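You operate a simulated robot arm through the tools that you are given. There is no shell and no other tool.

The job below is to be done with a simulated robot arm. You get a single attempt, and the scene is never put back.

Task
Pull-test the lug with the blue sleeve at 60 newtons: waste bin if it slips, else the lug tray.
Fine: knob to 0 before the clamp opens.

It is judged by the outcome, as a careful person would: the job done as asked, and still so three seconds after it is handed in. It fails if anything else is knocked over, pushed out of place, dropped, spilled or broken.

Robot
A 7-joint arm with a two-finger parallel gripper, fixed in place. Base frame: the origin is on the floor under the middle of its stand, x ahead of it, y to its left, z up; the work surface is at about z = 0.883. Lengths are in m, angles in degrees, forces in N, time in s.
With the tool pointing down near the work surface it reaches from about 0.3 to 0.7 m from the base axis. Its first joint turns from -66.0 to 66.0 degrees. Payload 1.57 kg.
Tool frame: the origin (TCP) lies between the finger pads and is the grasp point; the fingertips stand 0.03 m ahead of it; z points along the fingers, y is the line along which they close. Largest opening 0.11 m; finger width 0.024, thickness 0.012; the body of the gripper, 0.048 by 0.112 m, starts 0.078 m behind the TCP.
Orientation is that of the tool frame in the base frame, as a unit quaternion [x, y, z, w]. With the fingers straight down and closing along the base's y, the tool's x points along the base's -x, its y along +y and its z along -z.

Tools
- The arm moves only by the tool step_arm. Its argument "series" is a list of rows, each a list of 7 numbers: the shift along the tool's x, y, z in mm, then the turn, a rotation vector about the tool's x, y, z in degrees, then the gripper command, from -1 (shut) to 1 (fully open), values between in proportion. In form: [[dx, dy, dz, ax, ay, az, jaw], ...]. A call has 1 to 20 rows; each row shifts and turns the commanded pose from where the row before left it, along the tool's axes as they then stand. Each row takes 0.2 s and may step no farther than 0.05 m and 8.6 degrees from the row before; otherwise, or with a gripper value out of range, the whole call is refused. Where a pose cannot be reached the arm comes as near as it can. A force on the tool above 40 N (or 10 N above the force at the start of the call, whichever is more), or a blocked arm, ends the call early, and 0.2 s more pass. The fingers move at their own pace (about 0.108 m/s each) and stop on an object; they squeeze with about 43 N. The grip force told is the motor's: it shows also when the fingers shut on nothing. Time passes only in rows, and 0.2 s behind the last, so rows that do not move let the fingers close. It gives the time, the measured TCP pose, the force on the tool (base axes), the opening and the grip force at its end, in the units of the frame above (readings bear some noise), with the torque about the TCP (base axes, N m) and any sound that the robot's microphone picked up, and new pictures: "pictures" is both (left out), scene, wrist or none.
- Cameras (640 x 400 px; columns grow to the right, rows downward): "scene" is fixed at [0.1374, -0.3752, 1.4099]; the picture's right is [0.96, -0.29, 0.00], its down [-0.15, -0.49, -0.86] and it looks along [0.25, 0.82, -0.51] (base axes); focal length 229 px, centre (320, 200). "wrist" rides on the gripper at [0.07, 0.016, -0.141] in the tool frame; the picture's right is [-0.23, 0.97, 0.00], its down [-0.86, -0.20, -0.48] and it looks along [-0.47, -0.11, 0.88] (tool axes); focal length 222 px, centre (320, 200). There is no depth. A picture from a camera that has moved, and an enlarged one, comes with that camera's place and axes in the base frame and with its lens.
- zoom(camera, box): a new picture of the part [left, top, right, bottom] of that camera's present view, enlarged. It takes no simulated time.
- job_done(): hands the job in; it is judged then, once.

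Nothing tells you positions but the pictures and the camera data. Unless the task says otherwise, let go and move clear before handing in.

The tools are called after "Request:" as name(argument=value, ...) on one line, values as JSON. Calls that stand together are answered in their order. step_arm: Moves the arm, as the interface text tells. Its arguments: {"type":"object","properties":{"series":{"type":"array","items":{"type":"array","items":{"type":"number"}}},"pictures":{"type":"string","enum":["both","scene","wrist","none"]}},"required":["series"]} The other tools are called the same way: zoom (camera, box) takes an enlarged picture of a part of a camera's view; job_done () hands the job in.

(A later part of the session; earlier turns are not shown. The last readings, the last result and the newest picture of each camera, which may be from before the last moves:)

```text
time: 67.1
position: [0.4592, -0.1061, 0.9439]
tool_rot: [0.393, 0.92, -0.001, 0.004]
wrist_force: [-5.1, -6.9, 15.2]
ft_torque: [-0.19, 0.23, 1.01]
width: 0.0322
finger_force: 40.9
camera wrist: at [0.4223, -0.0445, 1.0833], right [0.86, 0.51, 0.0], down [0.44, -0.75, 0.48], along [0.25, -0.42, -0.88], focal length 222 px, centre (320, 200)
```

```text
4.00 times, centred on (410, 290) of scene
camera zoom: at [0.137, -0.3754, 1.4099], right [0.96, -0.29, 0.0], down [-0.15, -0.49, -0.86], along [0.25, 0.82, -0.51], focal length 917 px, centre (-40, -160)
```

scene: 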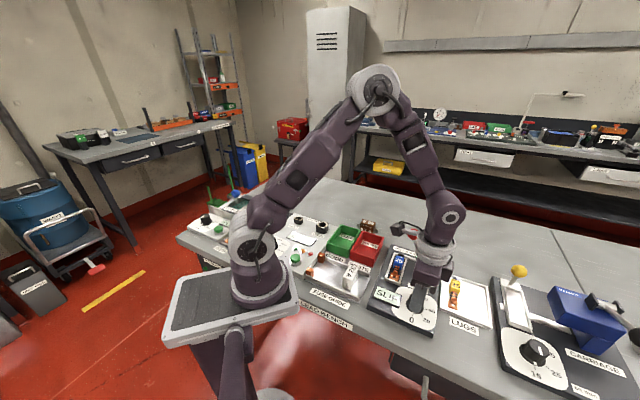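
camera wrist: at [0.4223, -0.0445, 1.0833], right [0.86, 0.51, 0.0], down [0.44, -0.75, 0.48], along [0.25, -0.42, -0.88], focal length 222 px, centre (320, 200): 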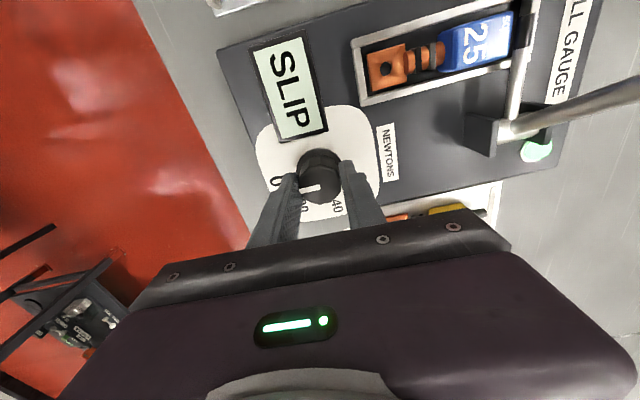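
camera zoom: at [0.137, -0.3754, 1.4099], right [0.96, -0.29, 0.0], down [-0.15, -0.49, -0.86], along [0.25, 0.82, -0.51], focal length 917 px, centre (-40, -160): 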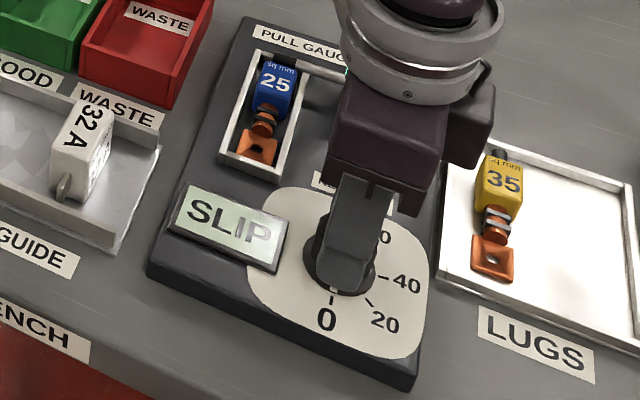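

Stop torque of 1.0 N·m appeared exactly where I started, and the pointer is back on 0. I'll release the knob, lift off and verify.

Request:
step_arm(series=[[0, 0, 0, 0, 0, 0, 0.1], [0, 0, 0, 0, 0, 0, 0.1], [0, 0, -30, 0, 0, 0, 0.1], [0, 0, -45, 0, 0, 0, 0.1], [0, 0, -45, 0, 0, 0, 0.1], [0, 0, -40, 0, 0, 0, 0.1], [0, 0, 0, 0, 0, 0, 0.1]], pictures="both")

Request:
zoom(camera="wrist", box=[240, 40, 480, 220])

Request:
zoom(camera="scene", box=[365, 220, 465, 340])

```text
time: 68.7
position: [0.4614, -0.1033, 1.1069]
tool_rot: [0.395, 0.919, -0.003, 0.002]
wrist_force: [0.4, 0.2, -0.9]
ft_torque: [-0.01, 0.0, -0.03]
width: 0.0605
finger_force: 0.1
camera wrist: at [0.4246, -0.042, 1.2469], right [0.86, 0.51, 0.0], down [0.44, -0.75, 0.48], along [0.25, -0.42, -0.88], focal length 222 px, centre (320, 200)
```

scene: 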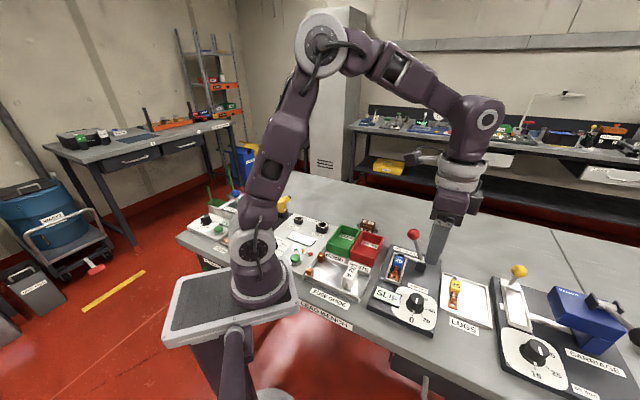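
wrist: 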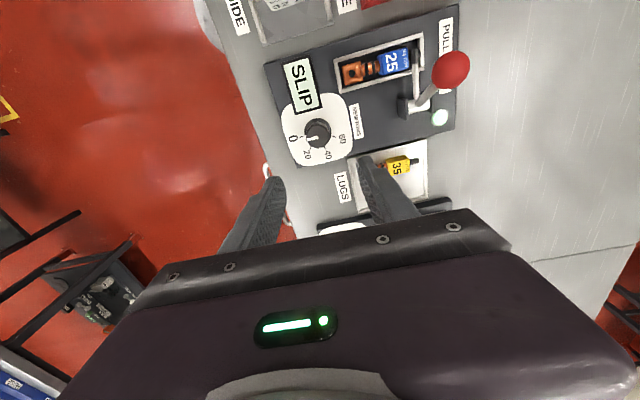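

```text
2.22 times, centred on (360, 130) of wrist
camera zoom: at [0.4246, -0.042, 1.2469], right [0.86, 0.51, 0.0], down [0.44, -0.75, 0.48], along [0.25, -0.42, -0.88], focal length 494 px, centre (231, 356)
```

zoom: 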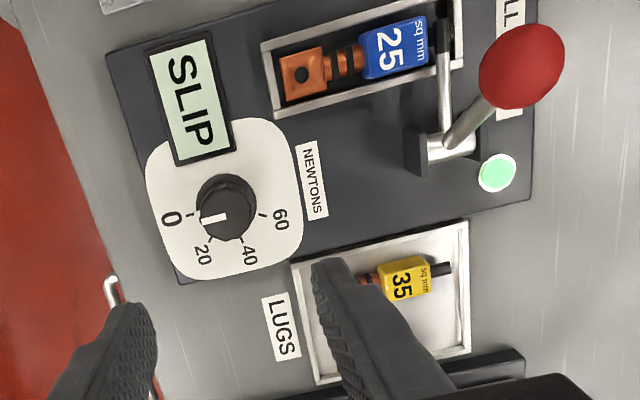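

```text
3.33 times, centred on (415, 280) of scene
camera zoom: at [0.1374, -0.3752, 1.4099], right [0.96, -0.29, 0.0], down [-0.15, -0.49, -0.86], along [0.25, 0.82, -0.51], focal length 764 px, centre (3, -67)
```

zoom: 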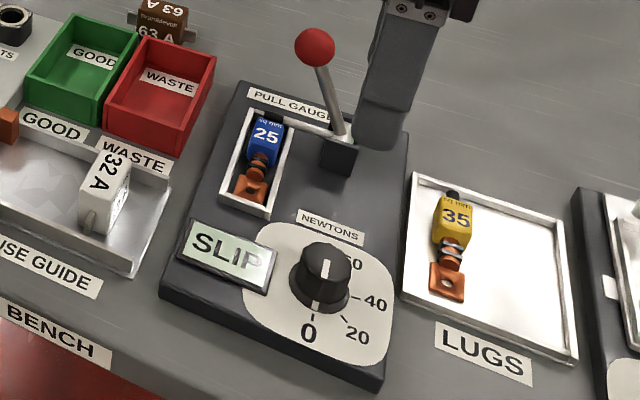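

The knob's pointer is back on 0, exactly as at the start, and the lug is still clamped. Next I'll open the clamp. The lever knob is now near (0.528, 0.024, 1.007), so I'll go to its nest side with closed fingers, turned back to 45° yaw.

Request:
step_arm(series=[[0, 0, 0, 0, 0, -7.6, -1], [0, 0, 0, 0, 0, -7.6, -1], [0, 0, 0, 0, 0, -7.6, -1], [0, 0, 0, 0, 0, -7.6, -1], [0, 0, 0, 0, 0, -7.6, -1], [0, 0, 0, 0, 0, -7.6, -1], [0, 0, 0, 0, 0, -7.6, -1], [0, 0, 0, 0, 0, -7.6, -1], [0, 0, 0, 0, 0, -7.6, -1], [0, 0, 0, 0, 0, -7.6, -1], [0, 0, 0, 0, 0, -7.6, -1], [0, 0, 0, 0, 0, -7.6, -1], [-34, 23, 0, 0, 0, 0, -1], [-34, 23, 0, 0, 0, 0, -1], [-34, 23, 0, 0, 0, 0, -1], [-34, 23, 0, 0, 0, 0, -1], [0, 0, 0, 0, 0, 0, -1]], pictures="both")

Request:
zoom(camera="wrist", box=[180, 40, 460, 230])

Request:
zoom(camera="scene", box=[345, 190, 465, 310])

```text
time: 72.3
position: [0.4878, 0.0572, 1.1039]
tool_rot: [-0.38, 0.925, -0.003, 0.002]
wrist_force: [-0.4, 0.1, -0.6]
ft_torque: [-0.01, 0.0, -0.01]
width: 0.0
finger_force: 21.6
camera wrist: at [0.4262, 0.0182, 1.2441], right [-0.53, 0.85, -0.01], down [0.75, 0.46, 0.48], along [0.41, 0.25, -0.88], focal length 222 px, centre (320, 200)
```

scene: 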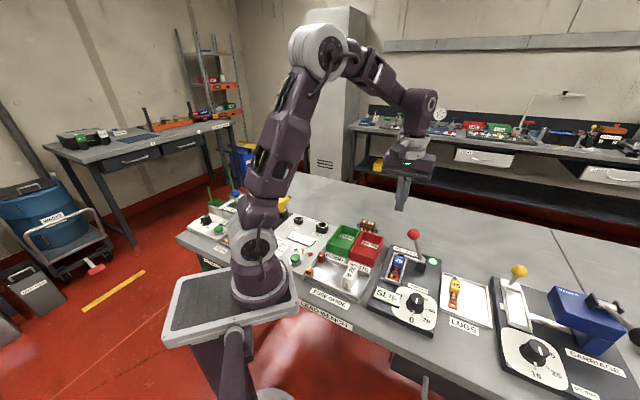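
wrist: 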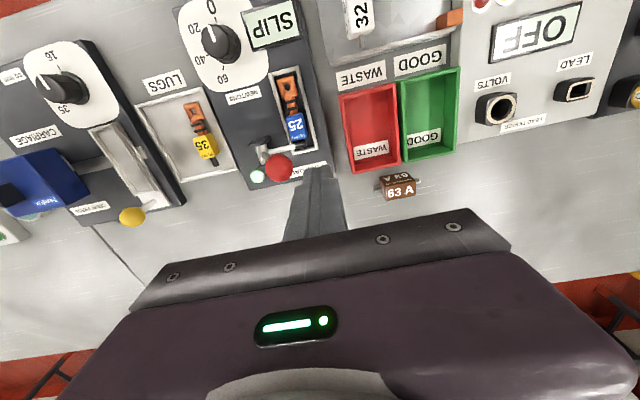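

```text
2.11 times, centred on (320, 135) of wrist
camera zoom: at [0.4262, 0.0182, 1.2441], right [-0.53, 0.85, -0.01], down [0.75, 0.46, 0.48], along [0.41, 0.25, -0.88], focal length 468 px, centre (320, 337)
```

zoom: 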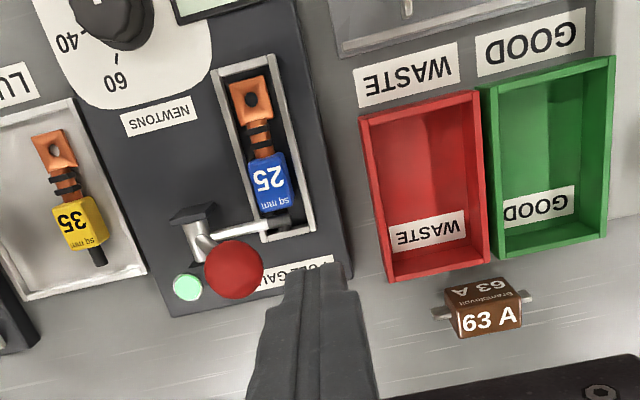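

```text
3.33 times, centred on (405, 250) of scene
camera zoom: at [0.1374, -0.3752, 1.4099], right [0.96, -0.29, 0.0], down [-0.15, -0.49, -0.86], along [0.25, 0.82, -0.51], focal length 764 px, centre (37, 33)
```

zoom: 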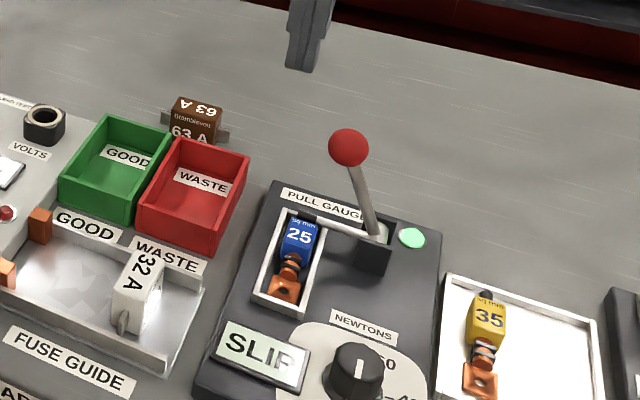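

The fingers are about 49 mm on the nest side of the red knob. I'll lower to knob height, then push back slowly to open the clamp.

Request:
step_arm(series=[[-6, 0, 30, 0, 0, 0, -1], [0, 0, 30, 0, 0, 0, -1], [0, 0, 29, 0, 0, 0, -1], [0, -7, 0, 0, 0, 0, -1], [0, -7, 0, 0, 0, 0, -1], [0, 0, 0, 0, 0, 0, -1]], pictures="both")

Request:
zoom(camera="scene", box=[345, 190, 465, 310])

```text
time: 73.7
position: [0.5029, 0.0492, 1.0154]
tool_rot: [-0.381, 0.925, -0.003, 0.002]
wrist_force: [0.2, 0.1, 1.3]
ft_torque: [0.0, -0.01, 0.02]
width: 0.0
finger_force: 21.4
camera wrist: at [0.4421, 0.0106, 1.1561], right [-0.53, 0.85, -0.01], down [0.75, 0.46, 0.48], along [0.41, 0.25, -0.88], focal length 222 px, centre (320, 200)
```

scene: 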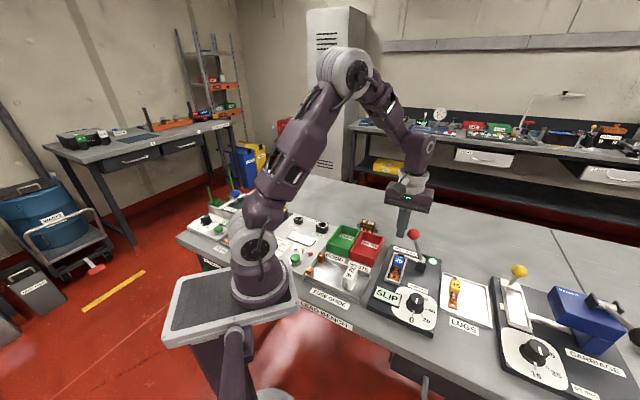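
wrist: 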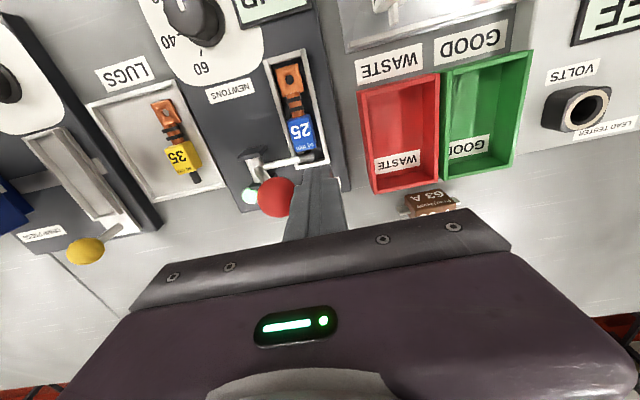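

```text
3.33 times, centred on (405, 250) of scene
camera zoom: at [0.1374, -0.3752, 1.4099], right [0.96, -0.29, 0.0], down [-0.15, -0.49, -0.86], along [0.25, 0.82, -0.51], focal length 764 px, centre (37, 33)
```

zoom: 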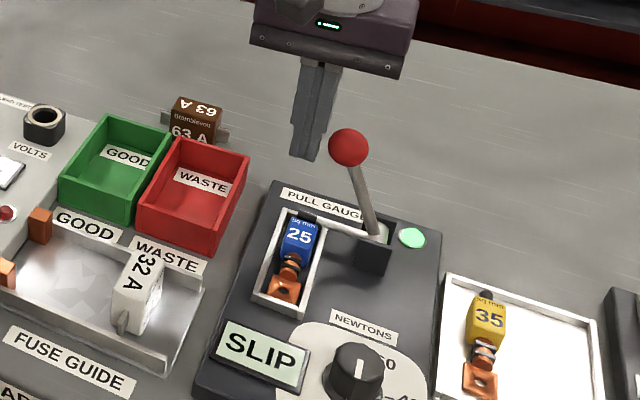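

The fingers are poised beside the red knob on the nest side. I'll push it away from the nest slowly.

Request:
step_arm(series=[[0, -3, 0, 0, 0, 0, -1], [0, -3, 0, 0, 0, 0, -1], [0, -3, 0, 0, 0, 0, -1], [0, -3, 0, 0, 0, 0, -1], [0, -3, 0, 0, 0, 0, -1], [0, -3, 0, 0, 0, 0, -1], [0, -3, 0, 0, 0, 0, -1], [0, -3, 0, 0, 0, 0, -1]], pictures="scene")

Request:
zoom(camera="scene", box=[345, 190, 465, 310])

```text
time: 75.5
position: [0.5221, 0.0344, 1.0178]
tool_rot: [-0.382, 0.924, -0.003, 0.001]
wrist_force: [-7.8, 1.2, 12.4]
ft_torque: [-0.2, -0.19, -0.09]
width: 0.0
finger_force: 21.2
stopped in row 8: the force on the tool passed its limit at 42 N (the readings are from after the stop); the commanded pose is now the measured one
```

scene: 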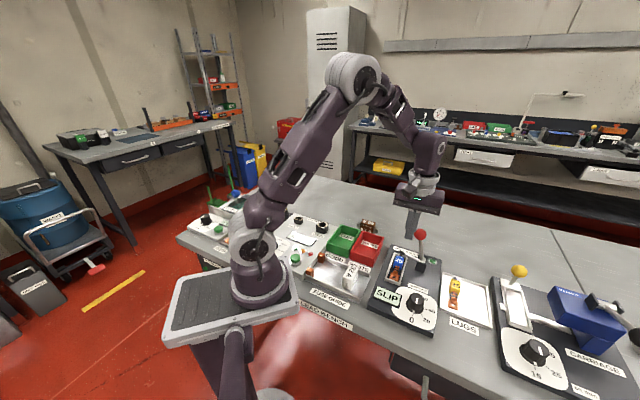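

```text
3.33 times, centred on (405, 250) of scene
camera zoom: at [0.137, -0.3752, 1.41], right [0.96, -0.29, 0.0], down [-0.15, -0.49, -0.86], along [0.25, 0.82, -0.51], focal length 764 px, centre (37, 33)
```

zoom: 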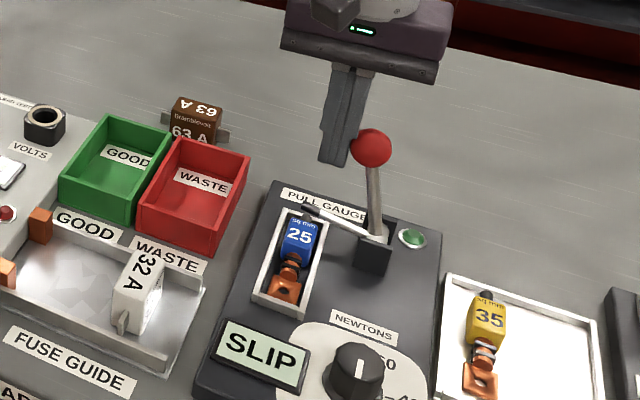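

The lamp has gone out and the lever is lifting. I'll keep pushing slowly until it falls to the open side.

Request:
step_arm(series=[[0, -3, 0, 0, 0, 0, -1], [0, -3, 0, 0, 0, 0, -1], [0, -3, 0, 0, 0, 0, -1], [0, -3, 0, 0, 0, 0, -1], [0, -3, 0, 0, 0, 0, -1], [0, -3, 0, 0, 0, 0, -1]], pictures="scene")

Request:
zoom(camera="scene", box=[345, 190, 465, 310])

```text
time: 76.9
position: [0.5349, 0.0208, 1.016]
tool_rot: [-0.381, 0.924, -0.004, 0.002]
wrist_force: [0.2, 0.5, -0.3]
ft_torque: [0.0, -0.02, 0.01]
width: 0.0
finger_force: 21.2
```

scene: 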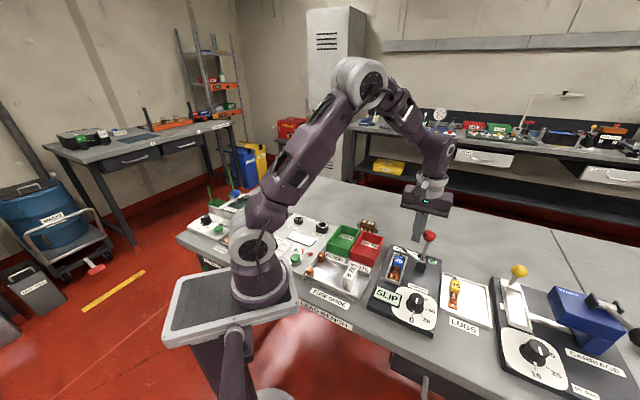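

```text
3.33 times, centred on (405, 250) of scene
camera zoom: at [0.1374, -0.3752, 1.4099], right [0.96, -0.29, 0.0], down [-0.15, -0.49, -0.86], along [0.25, 0.82, -0.51], focal length 764 px, centre (37, 33)
```

zoom: 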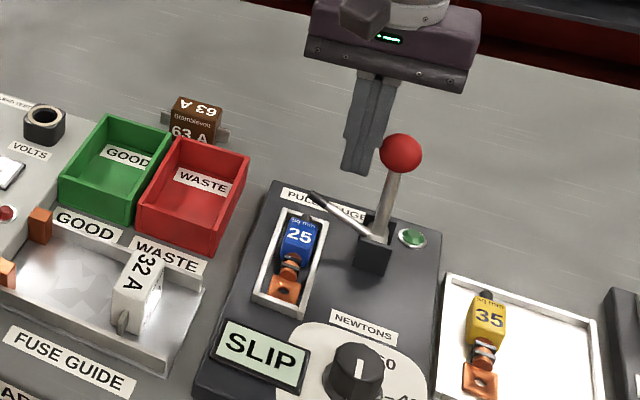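

Request:
step_arm(series=[[0, -3, 0, 0, 0, 0, -1], [0, -3, 0, 0, 0, 0, -1], [0, -3, 0, 0, 0, 0, -1], [0, -3, 0, 0, 0, 0, -1], [0, -3, 0, 0, 0, 0, -1], [0, -3, 0, 0, 0, 0, -1], [0, -3, 0, 0, 0, 0, -1], [0, -3, 0, 0, 0, 0, -1]], pictures="scene")

Request:
zoom(camera="scene", box=[345, 190, 465, 310])

```text
time: 78.7
position: [0.5536, 0.0041, 1.017]
tool_rot: [-0.381, 0.924, -0.004, 0.002]
wrist_force: [-0.7, 0.6, -0.1]
ft_torque: [-0.03, -0.03, -0.01]
width: 0.0002
finger_force: 21.1
```

scene: 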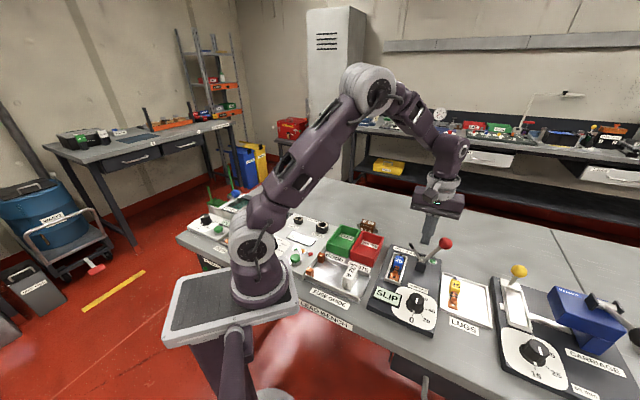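

```text
3.33 times, centred on (405, 250) of scene
camera zoom: at [0.1374, -0.3752, 1.4099], right [0.96, -0.29, 0.0], down [-0.15, -0.49, -0.86], along [0.25, 0.82, -0.51], focal length 764 px, centre (37, 33)
```

zoom: 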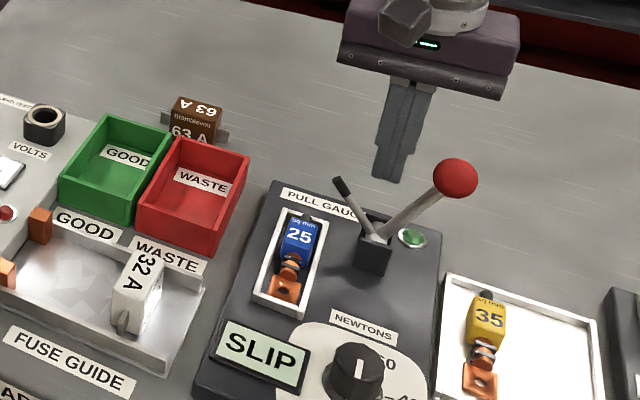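

The lever is back in its open position with the rod raised clear. I'll rise and return above the nest to retrieve the lug.

Request:
step_arm(series=[[0, 3, -30, 0, 0, 0, -1], [0, 0, -30, 0, 0, 0, -1], [0, 0, -27, 0, 0, 0, -1], [17, 25, 0, 0, 0, 0, -0.43], [16, 25, 0, 0, 0, 0, -0.43], [0, 0, 0, 0, 0, 0, -0.43]], pictures="both")

Request:
zoom(camera="wrist", box=[230, 30, 430, 220])

Request:
zoom(camera="scene", box=[330, 190, 450, 310])

```text
time: 80.1
position: [0.4927, 0.0193, 1.1036]
tool_rot: [-0.382, 0.924, -0.003, 0.002]
wrist_force: [-0.2, 1.0, -0.9]
ft_torque: [0.02, 0.04, 0.0]
width: 0.0312
finger_force: 0.0
camera wrist: at [0.4309, -0.0192, 1.2442], right [-0.53, 0.85, -0.01], down [0.74, 0.46, 0.48], along [0.41, 0.25, -0.88], focal length 222 px, centre (320, 200)
```

scene: 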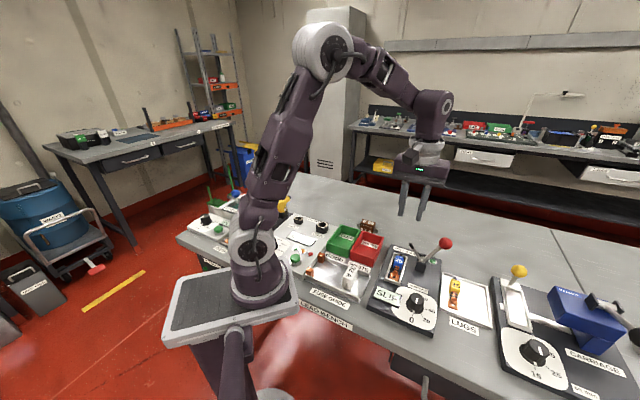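
wrist: 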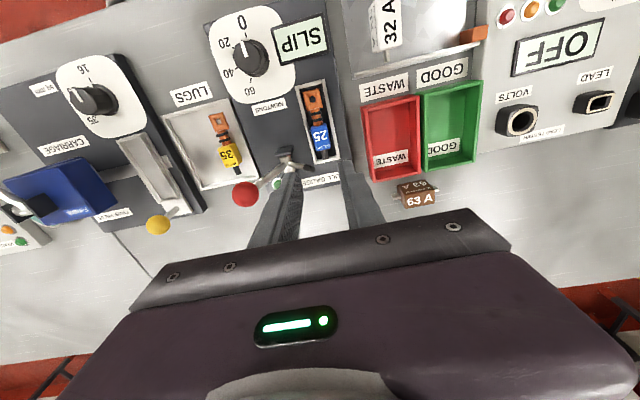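

```text
2.11 times, centred on (330, 125) of wrist
camera zoom: at [0.4309, -0.0192, 1.2442], right [-0.53, 0.85, -0.01], down [0.74, 0.46, 0.48], along [0.41, 0.25, -0.88], focal length 468 px, centre (299, 358)
```

zoom: 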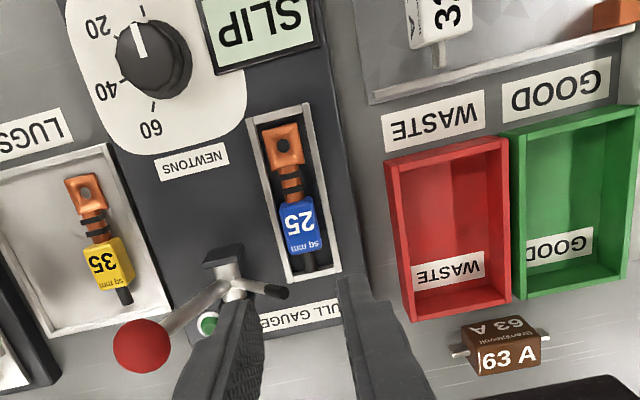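

```text
3.33 times, centred on (390, 250) of scene
camera zoom: at [0.1374, -0.3752, 1.4099], right [0.96, -0.29, 0.0], down [-0.15, -0.49, -0.86], along [0.25, 0.82, -0.51], focal length 764 px, centre (87, 33)
```

zoom: 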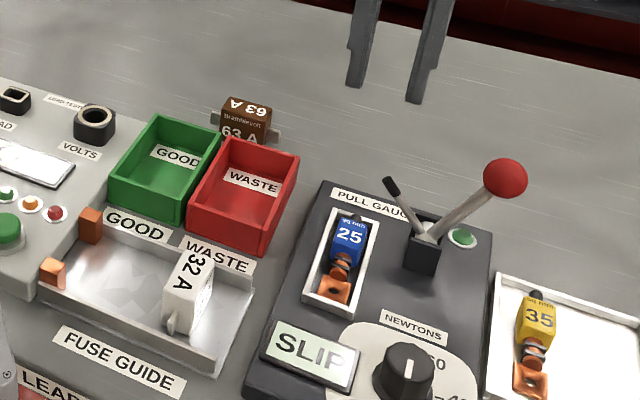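

The lug is still lying squarely in the nest, slightly shifted. I'll correct the small tool tilt, go lower, and check alignment before gripping.

Request:
step_arm(series=[[0, 0, 0, -0.4, 0.08, 0, -0.43], [0, 0, 40, 0, 0, 0, -0.43], [0, 0, 40, 0, 0, 0, -0.43], [0, 0, 40, 0, 0, 0, -0.3], [0, 0, 0, 0, 0, 0, -0.3]], pictures="both")

Request:
zoom(camera="wrist", box=[240, 50, 400, 210])

Request:
zoom(camera="scene", box=[370, 210, 460, 300])

```text
time: 81.3
position: [0.4918, 0.0182, 0.9833]
tool_rot: [-0.381, 0.924, 0.0, 0.0]
wrist_force: [-0.2, -0.1, -0.8]
ft_torque: [0.03, 0.02, 0.02]
width: 0.0385
finger_force: 0.0
camera wrist: at [0.43, -0.0202, 1.1232], right [-0.53, 0.85, 0.0], down [0.75, 0.46, 0.48], along [0.41, 0.25, -0.88], focal length 222 px, centre (320, 200)
```

scene: 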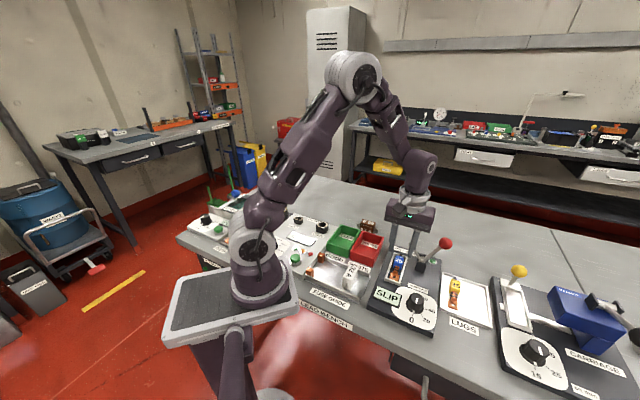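
wrist: 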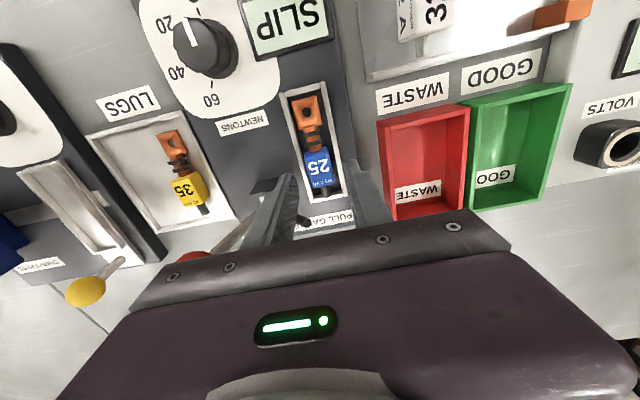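

```text
2.50 times, centred on (320, 130) of wrist
camera zoom: at [0.43, -0.0202, 1.1232], right [-0.53, 0.85, 0.0], down [0.75, 0.46, 0.48], along [0.41, 0.25, -0.88], focal length 555 px, centre (320, 375)
```

zoom: 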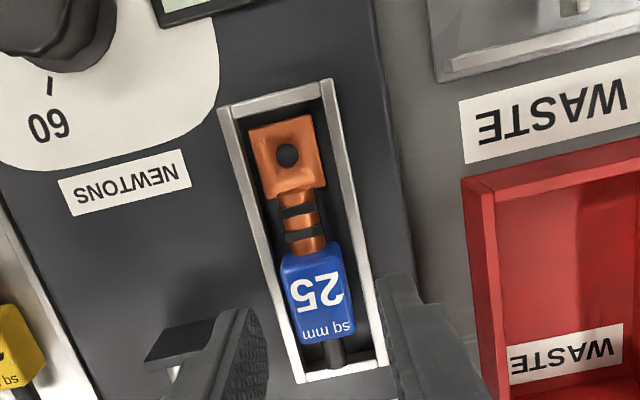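

```text
4.44 times, centred on (415, 255) of scene
camera zoom: at [0.1374, -0.3752, 1.4099], right [0.96, -0.29, 0.0], down [-0.15, -0.49, -0.86], along [0.25, 0.82, -0.51], focal length 1019 px, centre (-102, -44)
```

zoom: 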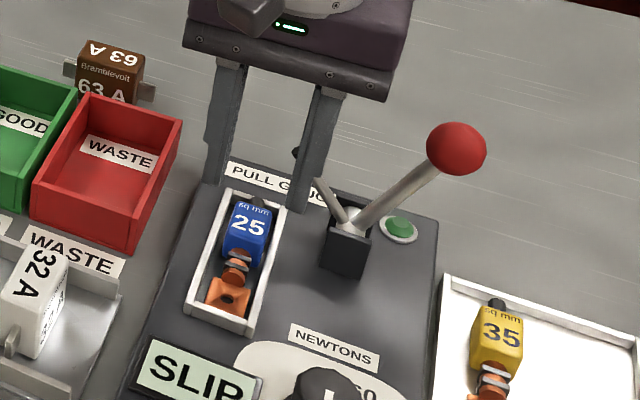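

The sleeve sits about 3 mm toward the tail and 2.5 mm toward the lever relative to the TCP. I'll correct for that, keep the opening modest to stay clear of the hub block, and lower to grip height.

Request:
step_arm(series=[[-2, -2.2, 0, 0, 0, 0, -0.4], [0, 0, 15, 0, 0, 0, -0.4], [0, 0, 15, 0, 0, 0, -0.4], [0, 0, 9, 0, 0, 0, -0.4], [0, 0, 0, 0, 0, 0, -0.4]], pictures="both")

Request:
zoom(camera="wrist", box=[240, 50, 400, 210])

Request:
zoom(camera="scene", box=[370, 210, 460, 300])

```text
time: 82.5
position: [0.493, 0.0185, 0.9441]
tool_rot: [-0.382, 0.924, 0.0, 0.0]
wrist_force: [-0.6, -0.6, -0.2]
ft_torque: [0.0, 0.0, -0.01]
width: 0.0331
finger_force: 0.1
camera wrist: at [0.4317, -0.0204, 1.0845], right [-0.53, 0.85, 0.0], down [0.75, 0.46, 0.48], along [0.41, 0.25, -0.88], focal length 222 px, centre (320, 200)
```

scene: 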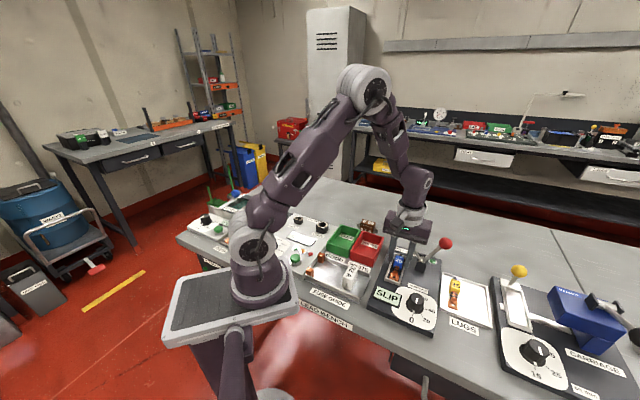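
wrist: 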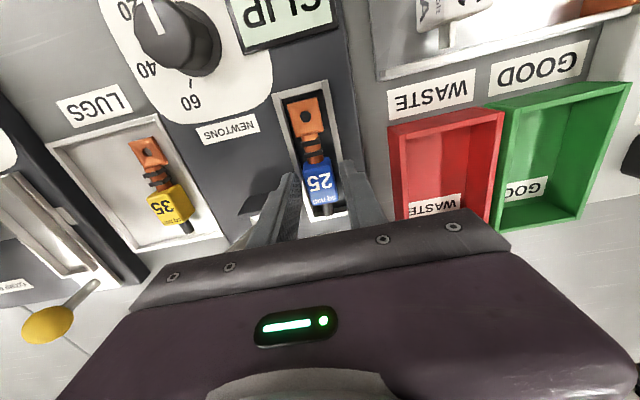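

```text
2.50 times, centred on (320, 130) of wrist
camera zoom: at [0.4317, -0.0204, 1.0845], right [-0.53, 0.85, 0.0], down [0.75, 0.46, 0.48], along [0.41, 0.25, -0.88], focal length 555 px, centre (320, 375)
```

zoom: 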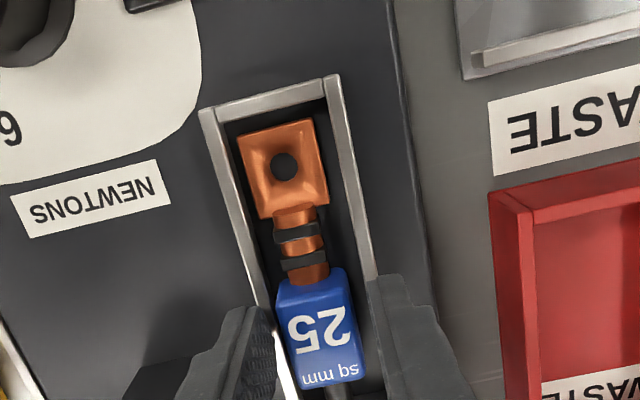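

```text
4.44 times, centred on (415, 255) of scene
camera zoom: at [0.1374, -0.3752, 1.4099], right [0.96, -0.29, 0.0], down [-0.15, -0.49, -0.86], along [0.25, 0.82, -0.51], focal length 1019 px, centre (-102, -44)
```

zoom: 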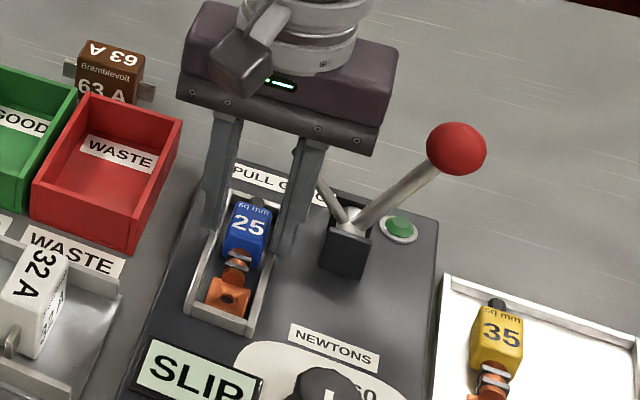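

The fingers straddle the sleeve with a gap on both sides. I'll lower 2 mm and close on it.

Request:
step_arm(series=[[0, 0, 2, 0, 0, 0, -0.4], [0, 0, 0, 0, 0, 0, -0.4], [0, 0, 0, 0, 0, 0, -1], [0, 0, 0, 0, 0, 0, -1], [0, 0, 0, 0, 0, 0, -1]], pictures="none")

```text
time: 83.7
position: [0.4927, 0.0167, 0.9426]
tool_rot: [-0.381, 0.924, 0.0, 0.0]
wrist_force: [0.3, 0.1, -0.7]
ft_torque: [0.0, -0.02, 0.0]
width: 0.0232
finger_force: 35.9
```

Gripped at 23.2 mm. I'll lift straight up clear of the nest and the lever rod.

Request:
step_arm(series=[[0, 0, -20, 0, 0, 0, -1], [0, 0, -40, 0, 0, 0, -1], [0, 0, -45, 0, 0, 0, -1], [0, 0, -45, 0, 0, 0, -1], [0, 0, 0, 0, 0, 0, -1]], pictures="both")

Request:
zoom(camera="wrist", box=[280, 30, 500, 220])

Request:
zoom(camera="scene", box=[310, 200, 430, 310])

```text
time: 84.9
position: [0.4959, 0.0208, 1.0933]
tool_rot: [-0.382, 0.924, 0.0, 0.0]
wrist_force: [-0.4, 0.4, -0.9]
ft_torque: [-0.02, 0.03, -0.01]
width: 0.0231
finger_force: 35.0
camera wrist: at [0.4354, -0.0179, 1.2321], right [-0.53, 0.85, 0.0], down [0.75, 0.46, 0.48], along [0.41, 0.25, -0.88], focal length 222 px, centre (320, 200)
```

scene: 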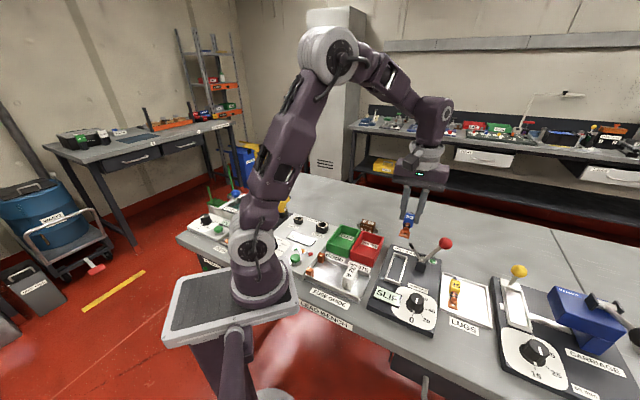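
wrist: 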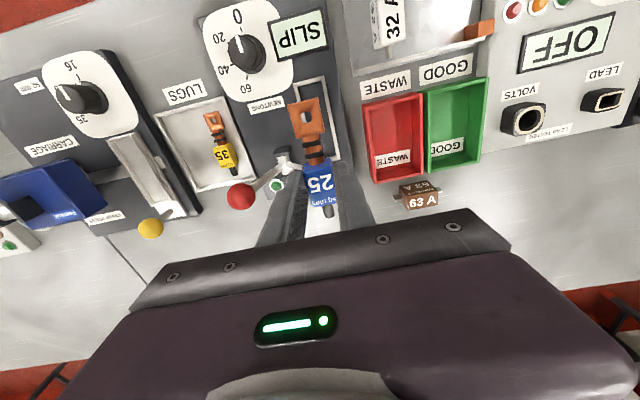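

```text
2.11 times, centred on (390, 125) of wrist
camera zoom: at [0.4354, -0.0179, 1.2321], right [-0.53, 0.85, 0.0], down [0.75, 0.46, 0.48], along [0.41, 0.25, -0.88], focal length 468 px, centre (173, 358)
```

zoom: 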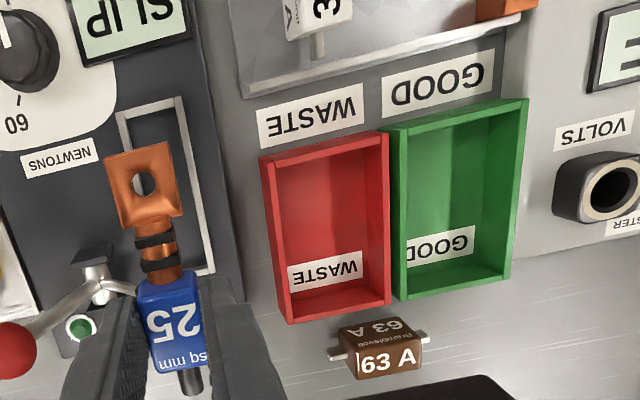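

```text
3.64 times, centred on (370, 255) of scene
camera zoom: at [0.1374, -0.3752, 1.4099], right [0.96, -0.29, 0.0], down [-0.15, -0.49, -0.86], along [0.25, 0.82, -0.51], focal length 834 px, centre (138, 0)
```

zoom: 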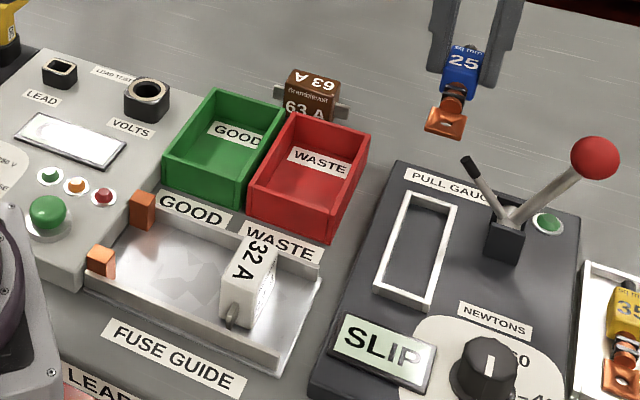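

The lug is held above the gauge. The red WASTE bin's rim is at about z 0.92, its centre is near (0.446, 0.112), and its interior is about 100 × 64 mm. The lug is about 99 mm long, so I'll place it diagonally, turned about 27°.

Request:
step_arm(series=[[-12.5, 31.9, 0, 0, 0, 0, -1], [-12.5, 31.9, 0, 0, 0, 0, -1], [-12.5, 31.9, 0, 0, 0, 0, -1], [0, 0, 0, 0, 0, 6.75, -1], [0, 0, 0, 0, 0, 6.75, -1], [0, 0, 0, 0, 0, 6.75, -1], [0, 0, 0, 0, 0, 6.75, -1], [0, 0, 0, 0, 0, 0, -1]], pictures="both")

Request:
zoom(camera="wrist", box=[220, 30, 460, 230])

Request:
zoom(camera="scene", box=[310, 180, 430, 310])

```text
time: 86.7
position: [0.453, 0.1142, 1.0938]
tool_rot: [-0.155, 0.988, 0.001, 0.0]
wrist_force: [-0.9, 0.5, -0.9]
ft_torque: [0.0, 0.01, -0.01]
width: 0.0233
finger_force: 35.1
camera wrist: at [0.3816, 0.107, 1.2328], right [-0.08, 1.0, 0.0], down [0.88, 0.07, 0.48], along [0.48, 0.04, -0.88], focal length 222 px, centre (320, 200)
```

scene: 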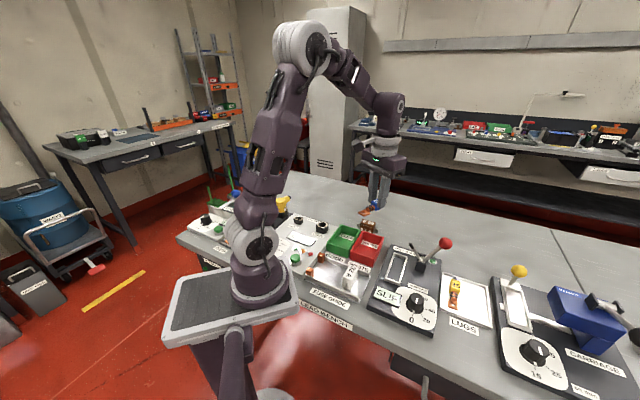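
wrist: 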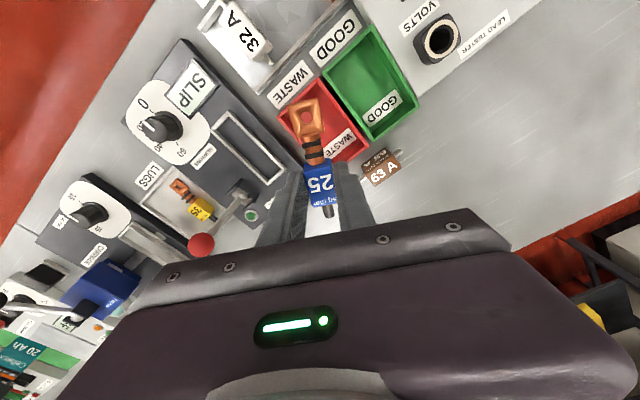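

```text
2.00 times, centred on (340, 130) of wrist
camera zoom: at [0.3816, 0.107, 1.2328], right [-0.08, 1.0, 0.0], down [0.88, 0.07, 0.48], along [0.48, 0.04, -0.88], focal length 444 px, centre (280, 340)
```

zoom: 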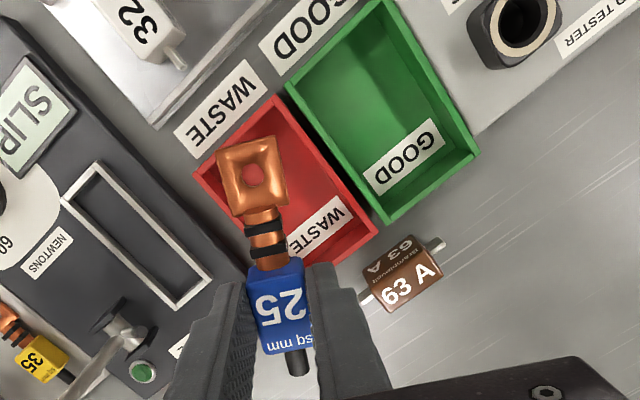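

```text
3.08 times, centred on (370, 245) of scene
camera zoom: at [0.1374, -0.3752, 1.4099], right [0.96, -0.29, 0.0], down [-0.15, -0.49, -0.86], along [0.25, 0.82, -0.51], focal length 705 px, centre (166, 62)
```

zoom: 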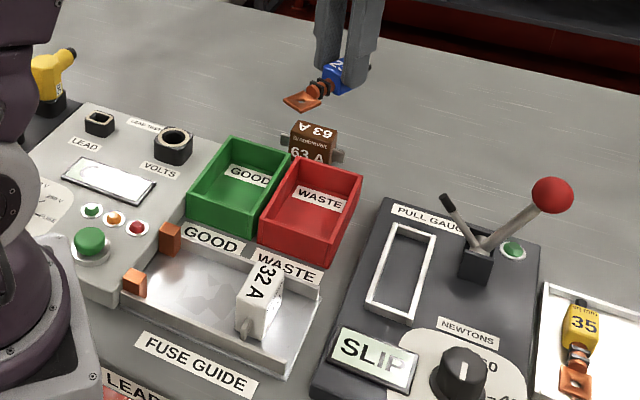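

The lug is over the red bin at about 27° to its long side. I'll shift about 8 mm to centre it and lower partway to check clearance against the rim.

Request:
step_arm(series=[[-6, 6, 30, 0, 0, 0, -1], [0, 0, 45, 0, 0, 0, -1], [0, 0, 35, 0, 0, 0, -1], [0, 0, 0, 0, 0, 0, -1]], pictures="both")

Request:
zoom(camera="wrist", box=[220, 30, 460, 230])

Request:
zoom(camera="scene", box=[320, 200, 420, 290])

```text
time: 87.7
position: [0.4563, 0.1217, 0.9806]
tool_rot: [-0.156, 0.988, -0.001, 0.0]
wrist_force: [0.1, -0.8, -1.0]
ft_torque: [0.0, 0.01, 0.0]
width: 0.0232
finger_force: 35.1
camera wrist: at [0.3851, 0.1148, 1.1216], right [-0.08, 1.0, 0.0], down [0.88, 0.07, 0.48], along [0.48, 0.04, -0.88], focal length 222 px, centre (320, 200)
```

scene: 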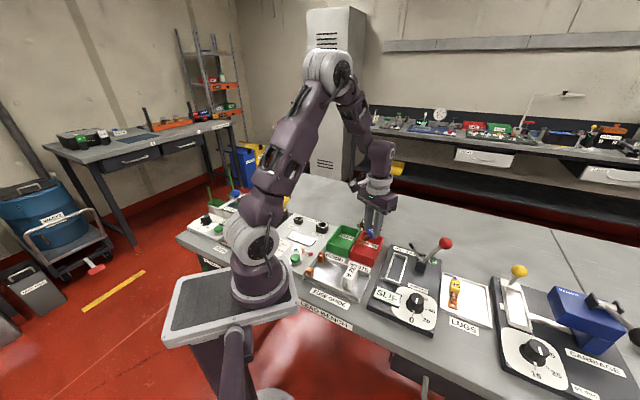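
wrist: 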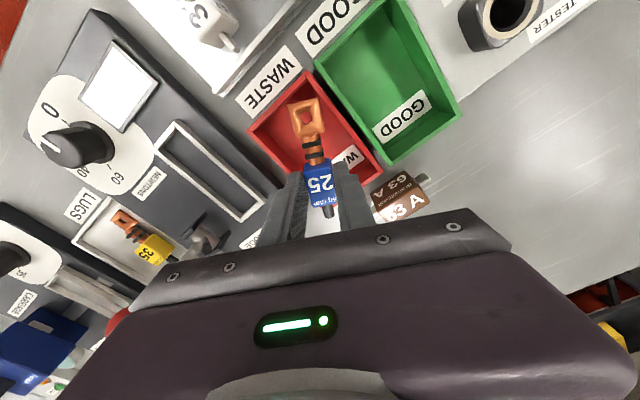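

```text
2.00 times, centred on (340, 130) of wrist
camera zoom: at [0.3851, 0.1148, 1.1216], right [-0.08, 1.0, 0.0], down [0.88, 0.07, 0.48], along [0.48, 0.04, -0.88], focal length 444 px, centre (280, 340)
```

zoom: 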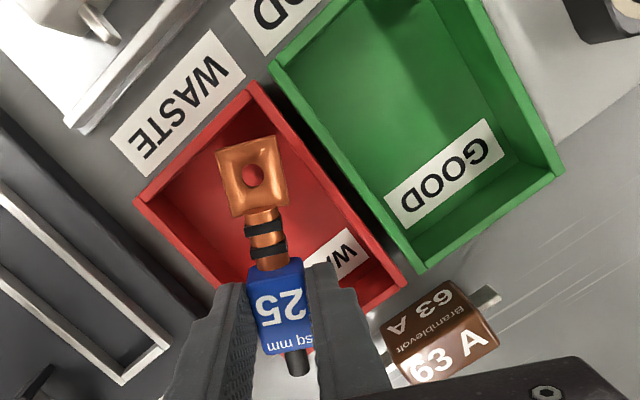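

```text
4.44 times, centred on (370, 245) of scene
camera zoom: at [0.1374, -0.3752, 1.4099], right [0.96, -0.29, 0.0], down [-0.15, -0.49, -0.86], along [0.25, 0.82, -0.51], focal length 1019 px, centre (98, 0)
```

zoom: 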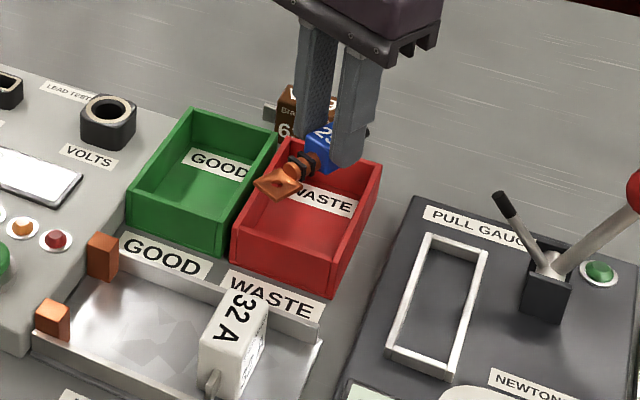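

Everything is above the right bin. By measurement, the lug clears the inner walls by about 2 mm at 25°, so I'll trim the angle and position slightly and lower until the lug dips below the rim while the fingertips stay above it.

Request:
step_arm(series=[[0.5, -1.1, 0, 0, 0, -2.8, -1], [0, 0, 8, 0, 0, 0, -1], [0, 0, 8, 0, 0, 0, -1], [0, 0, 4, 0, 0, 0, -1], [0, 0, 0, 0, 0, 0, -1]], pictures="both")

Request:
zoom(camera="wrist", box=[220, 50, 420, 220])

Request:
zoom(camera="scene", box=[335, 210, 405, 280])

```text
time: 88.9
position: [0.4573, 0.1207, 0.9621]
tool_rot: [-0.179, 0.984, 0.0, 0.001]
wrist_force: [0.6, 0.1, -0.8]
ft_torque: [0.03, -0.02, -0.03]
width: 0.0233
finger_force: 35.5
camera wrist: at [0.3858, 0.1097, 1.1022], right [-0.13, 0.99, 0.0], down [0.87, 0.12, 0.48], along [0.47, 0.06, -0.88], focal length 222 px, centre (320, 200)
```

scene: 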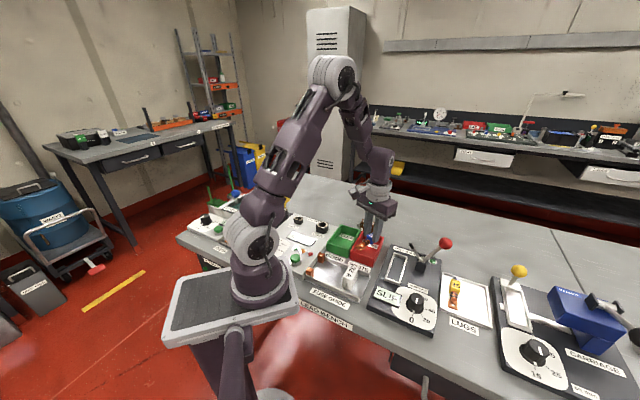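
wrist: 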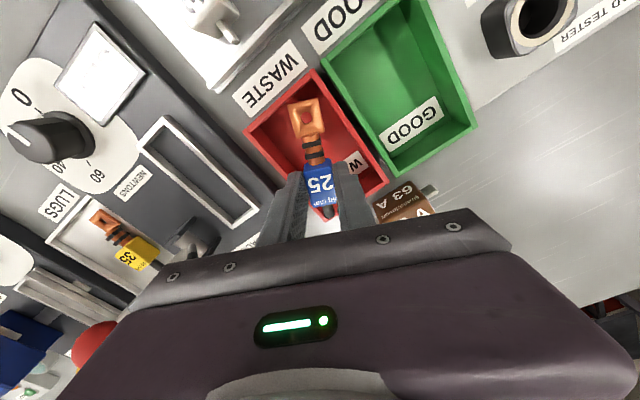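

```text
2.35 times, centred on (320, 135) of wrist
camera zoom: at [0.3858, 0.1097, 1.1022], right [-0.13, 0.99, 0.0], down [0.87, 0.12, 0.48], along [0.47, 0.06, -0.88], focal length 523 px, centre (320, 353)
```

zoom: 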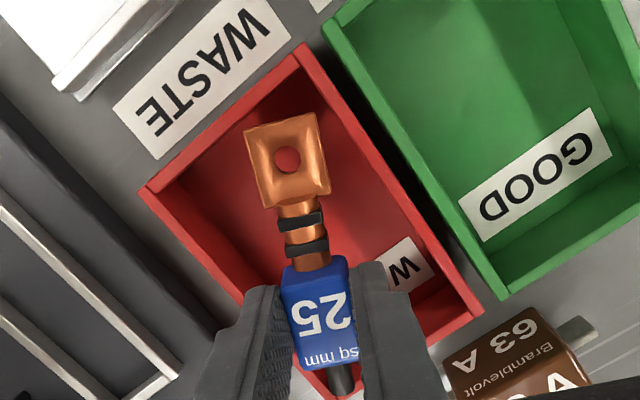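

```text
5.71 times, centred on (370, 245) of scene
camera zoom: at [0.1374, -0.3752, 1.4099], right [0.96, -0.29, 0.0], down [-0.15, -0.49, -0.86], along [0.25, 0.82, -0.51], focal length 1310 px, centre (34, -57)
```

zoom: 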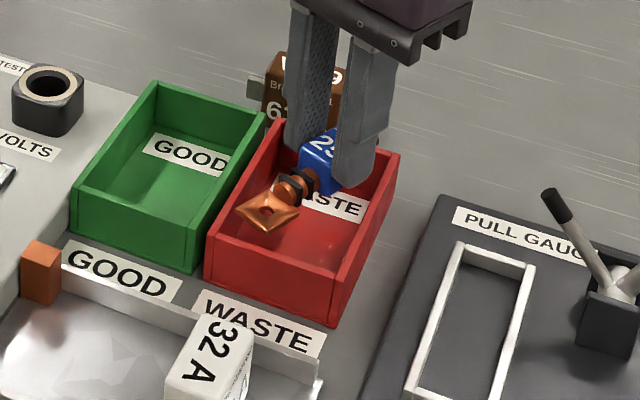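

Margins look about equal on all sides. I'll lower the last millimetres with force checks.

Request:
step_arm(series=[[0, 0.7, 2, 0, 0, 0, -1], [0, 0, 2, 0, 0, 0, -1], [0, 0, 0, 0, 0, 0, -1]], pictures="none")

Request:
step_arm(series=[[0, 0, 2, 0, 0, 0, -1], [0, 0, 0, 0, 0, 0, -1]], pictures="both")

Request:
zoom(camera="scene", box=[335, 210, 405, 280])

Request:
zoom(camera="wrist", box=[220, 50, 420, 220])

```text
time: 89.7
position: [0.458, 0.1198, 0.9582]
tool_rot: [-0.18, 0.984, 0.0, 0.0]
wrist_force: [-0.8, 0.7, -0.8]
ft_torque: [0.01, 0.01, -0.02]
width: 0.0229
finger_force: 36.0
```

```text
time: 90.3
position: [0.4572, 0.1204, 0.9567]
tool_rot: [-0.179, 0.984, 0.001, 0.0]
wrist_force: [0.0, -0.3, 0.2]
ft_torque: [-0.04, -0.04, -0.01]
width: 0.0231
finger_force: 35.0
camera wrist: at [0.3858, 0.1092, 1.0964], right [-0.13, 0.99, 0.0], down [0.87, 0.12, 0.48], along [0.47, 0.06, -0.88], focal length 222 px, centre (320, 200)
```

scene: 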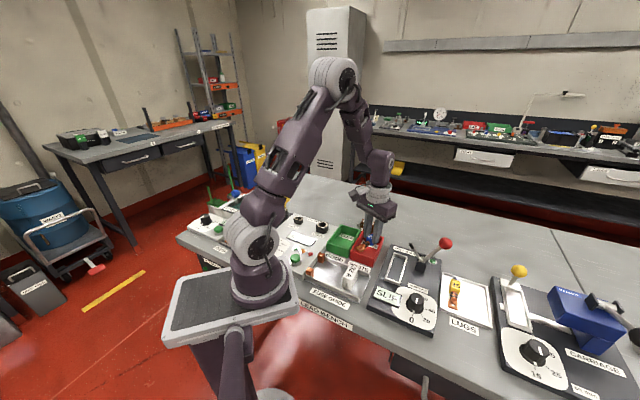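
wrist: 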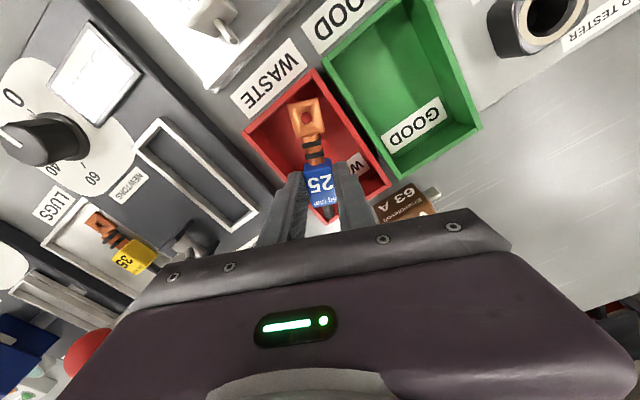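

```text
5.71 times, centred on (370, 245) of scene
camera zoom: at [0.1374, -0.3752, 1.4099], right [0.96, -0.29, 0.0], down [-0.15, -0.49, -0.86], along [0.25, 0.82, -0.51], focal length 1310 px, centre (34, -57)
```

zoom: 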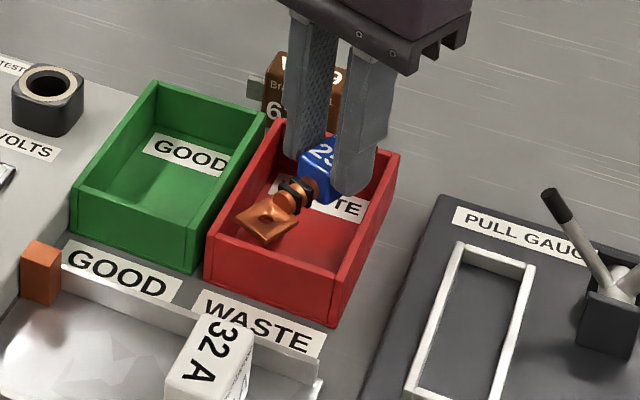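

```text
2.35 times, centred on (320, 135) of wrist
camera zoom: at [0.3858, 0.1092, 1.0964], right [-0.13, 0.99, 0.0], down [0.87, 0.12, 0.48], along [0.47, 0.06, -0.88], focal length 523 px, centre (320, 353)
```

zoom: 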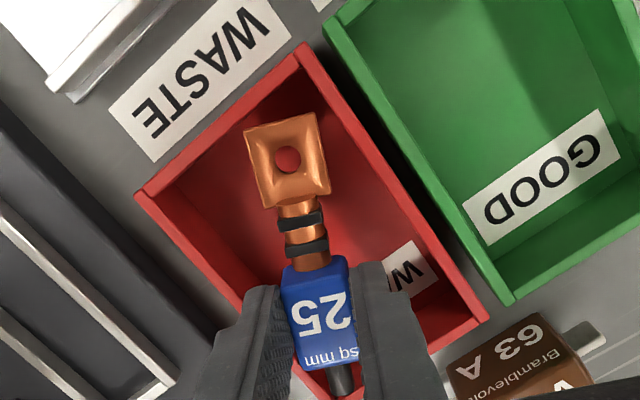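

Request:
step_arm(series=[[0, 0, 2, 0, 0, 0, -1], [0, 0, 0, 0, 0, 0, -1]], pictures="none")

Request:
step_arm(series=[[0, 0, 1.5, 0, 0, 0, -1], [0, 0, 0, 0, 0, 0, -1]], pictures="none")

```text
time: 90.9
position: [0.4571, 0.1201, 0.9543]
tool_rot: [-0.18, 0.984, 0.0, 0.0]
wrist_force: [-1.5, 0.7, -0.7]
ft_torque: [0.01, 0.0, -0.02]
width: 0.0232
finger_force: 35.2
```

```text
time: 91.5
position: [0.4566, 0.1195, 0.9531]
tool_rot: [-0.18, 0.984, 0.0, 0.0]
wrist_force: [0.7, -0.6, -0.7]
ft_torque: [0.01, 0.01, 0.0]
width: 0.0232
finger_force: 35.6
```

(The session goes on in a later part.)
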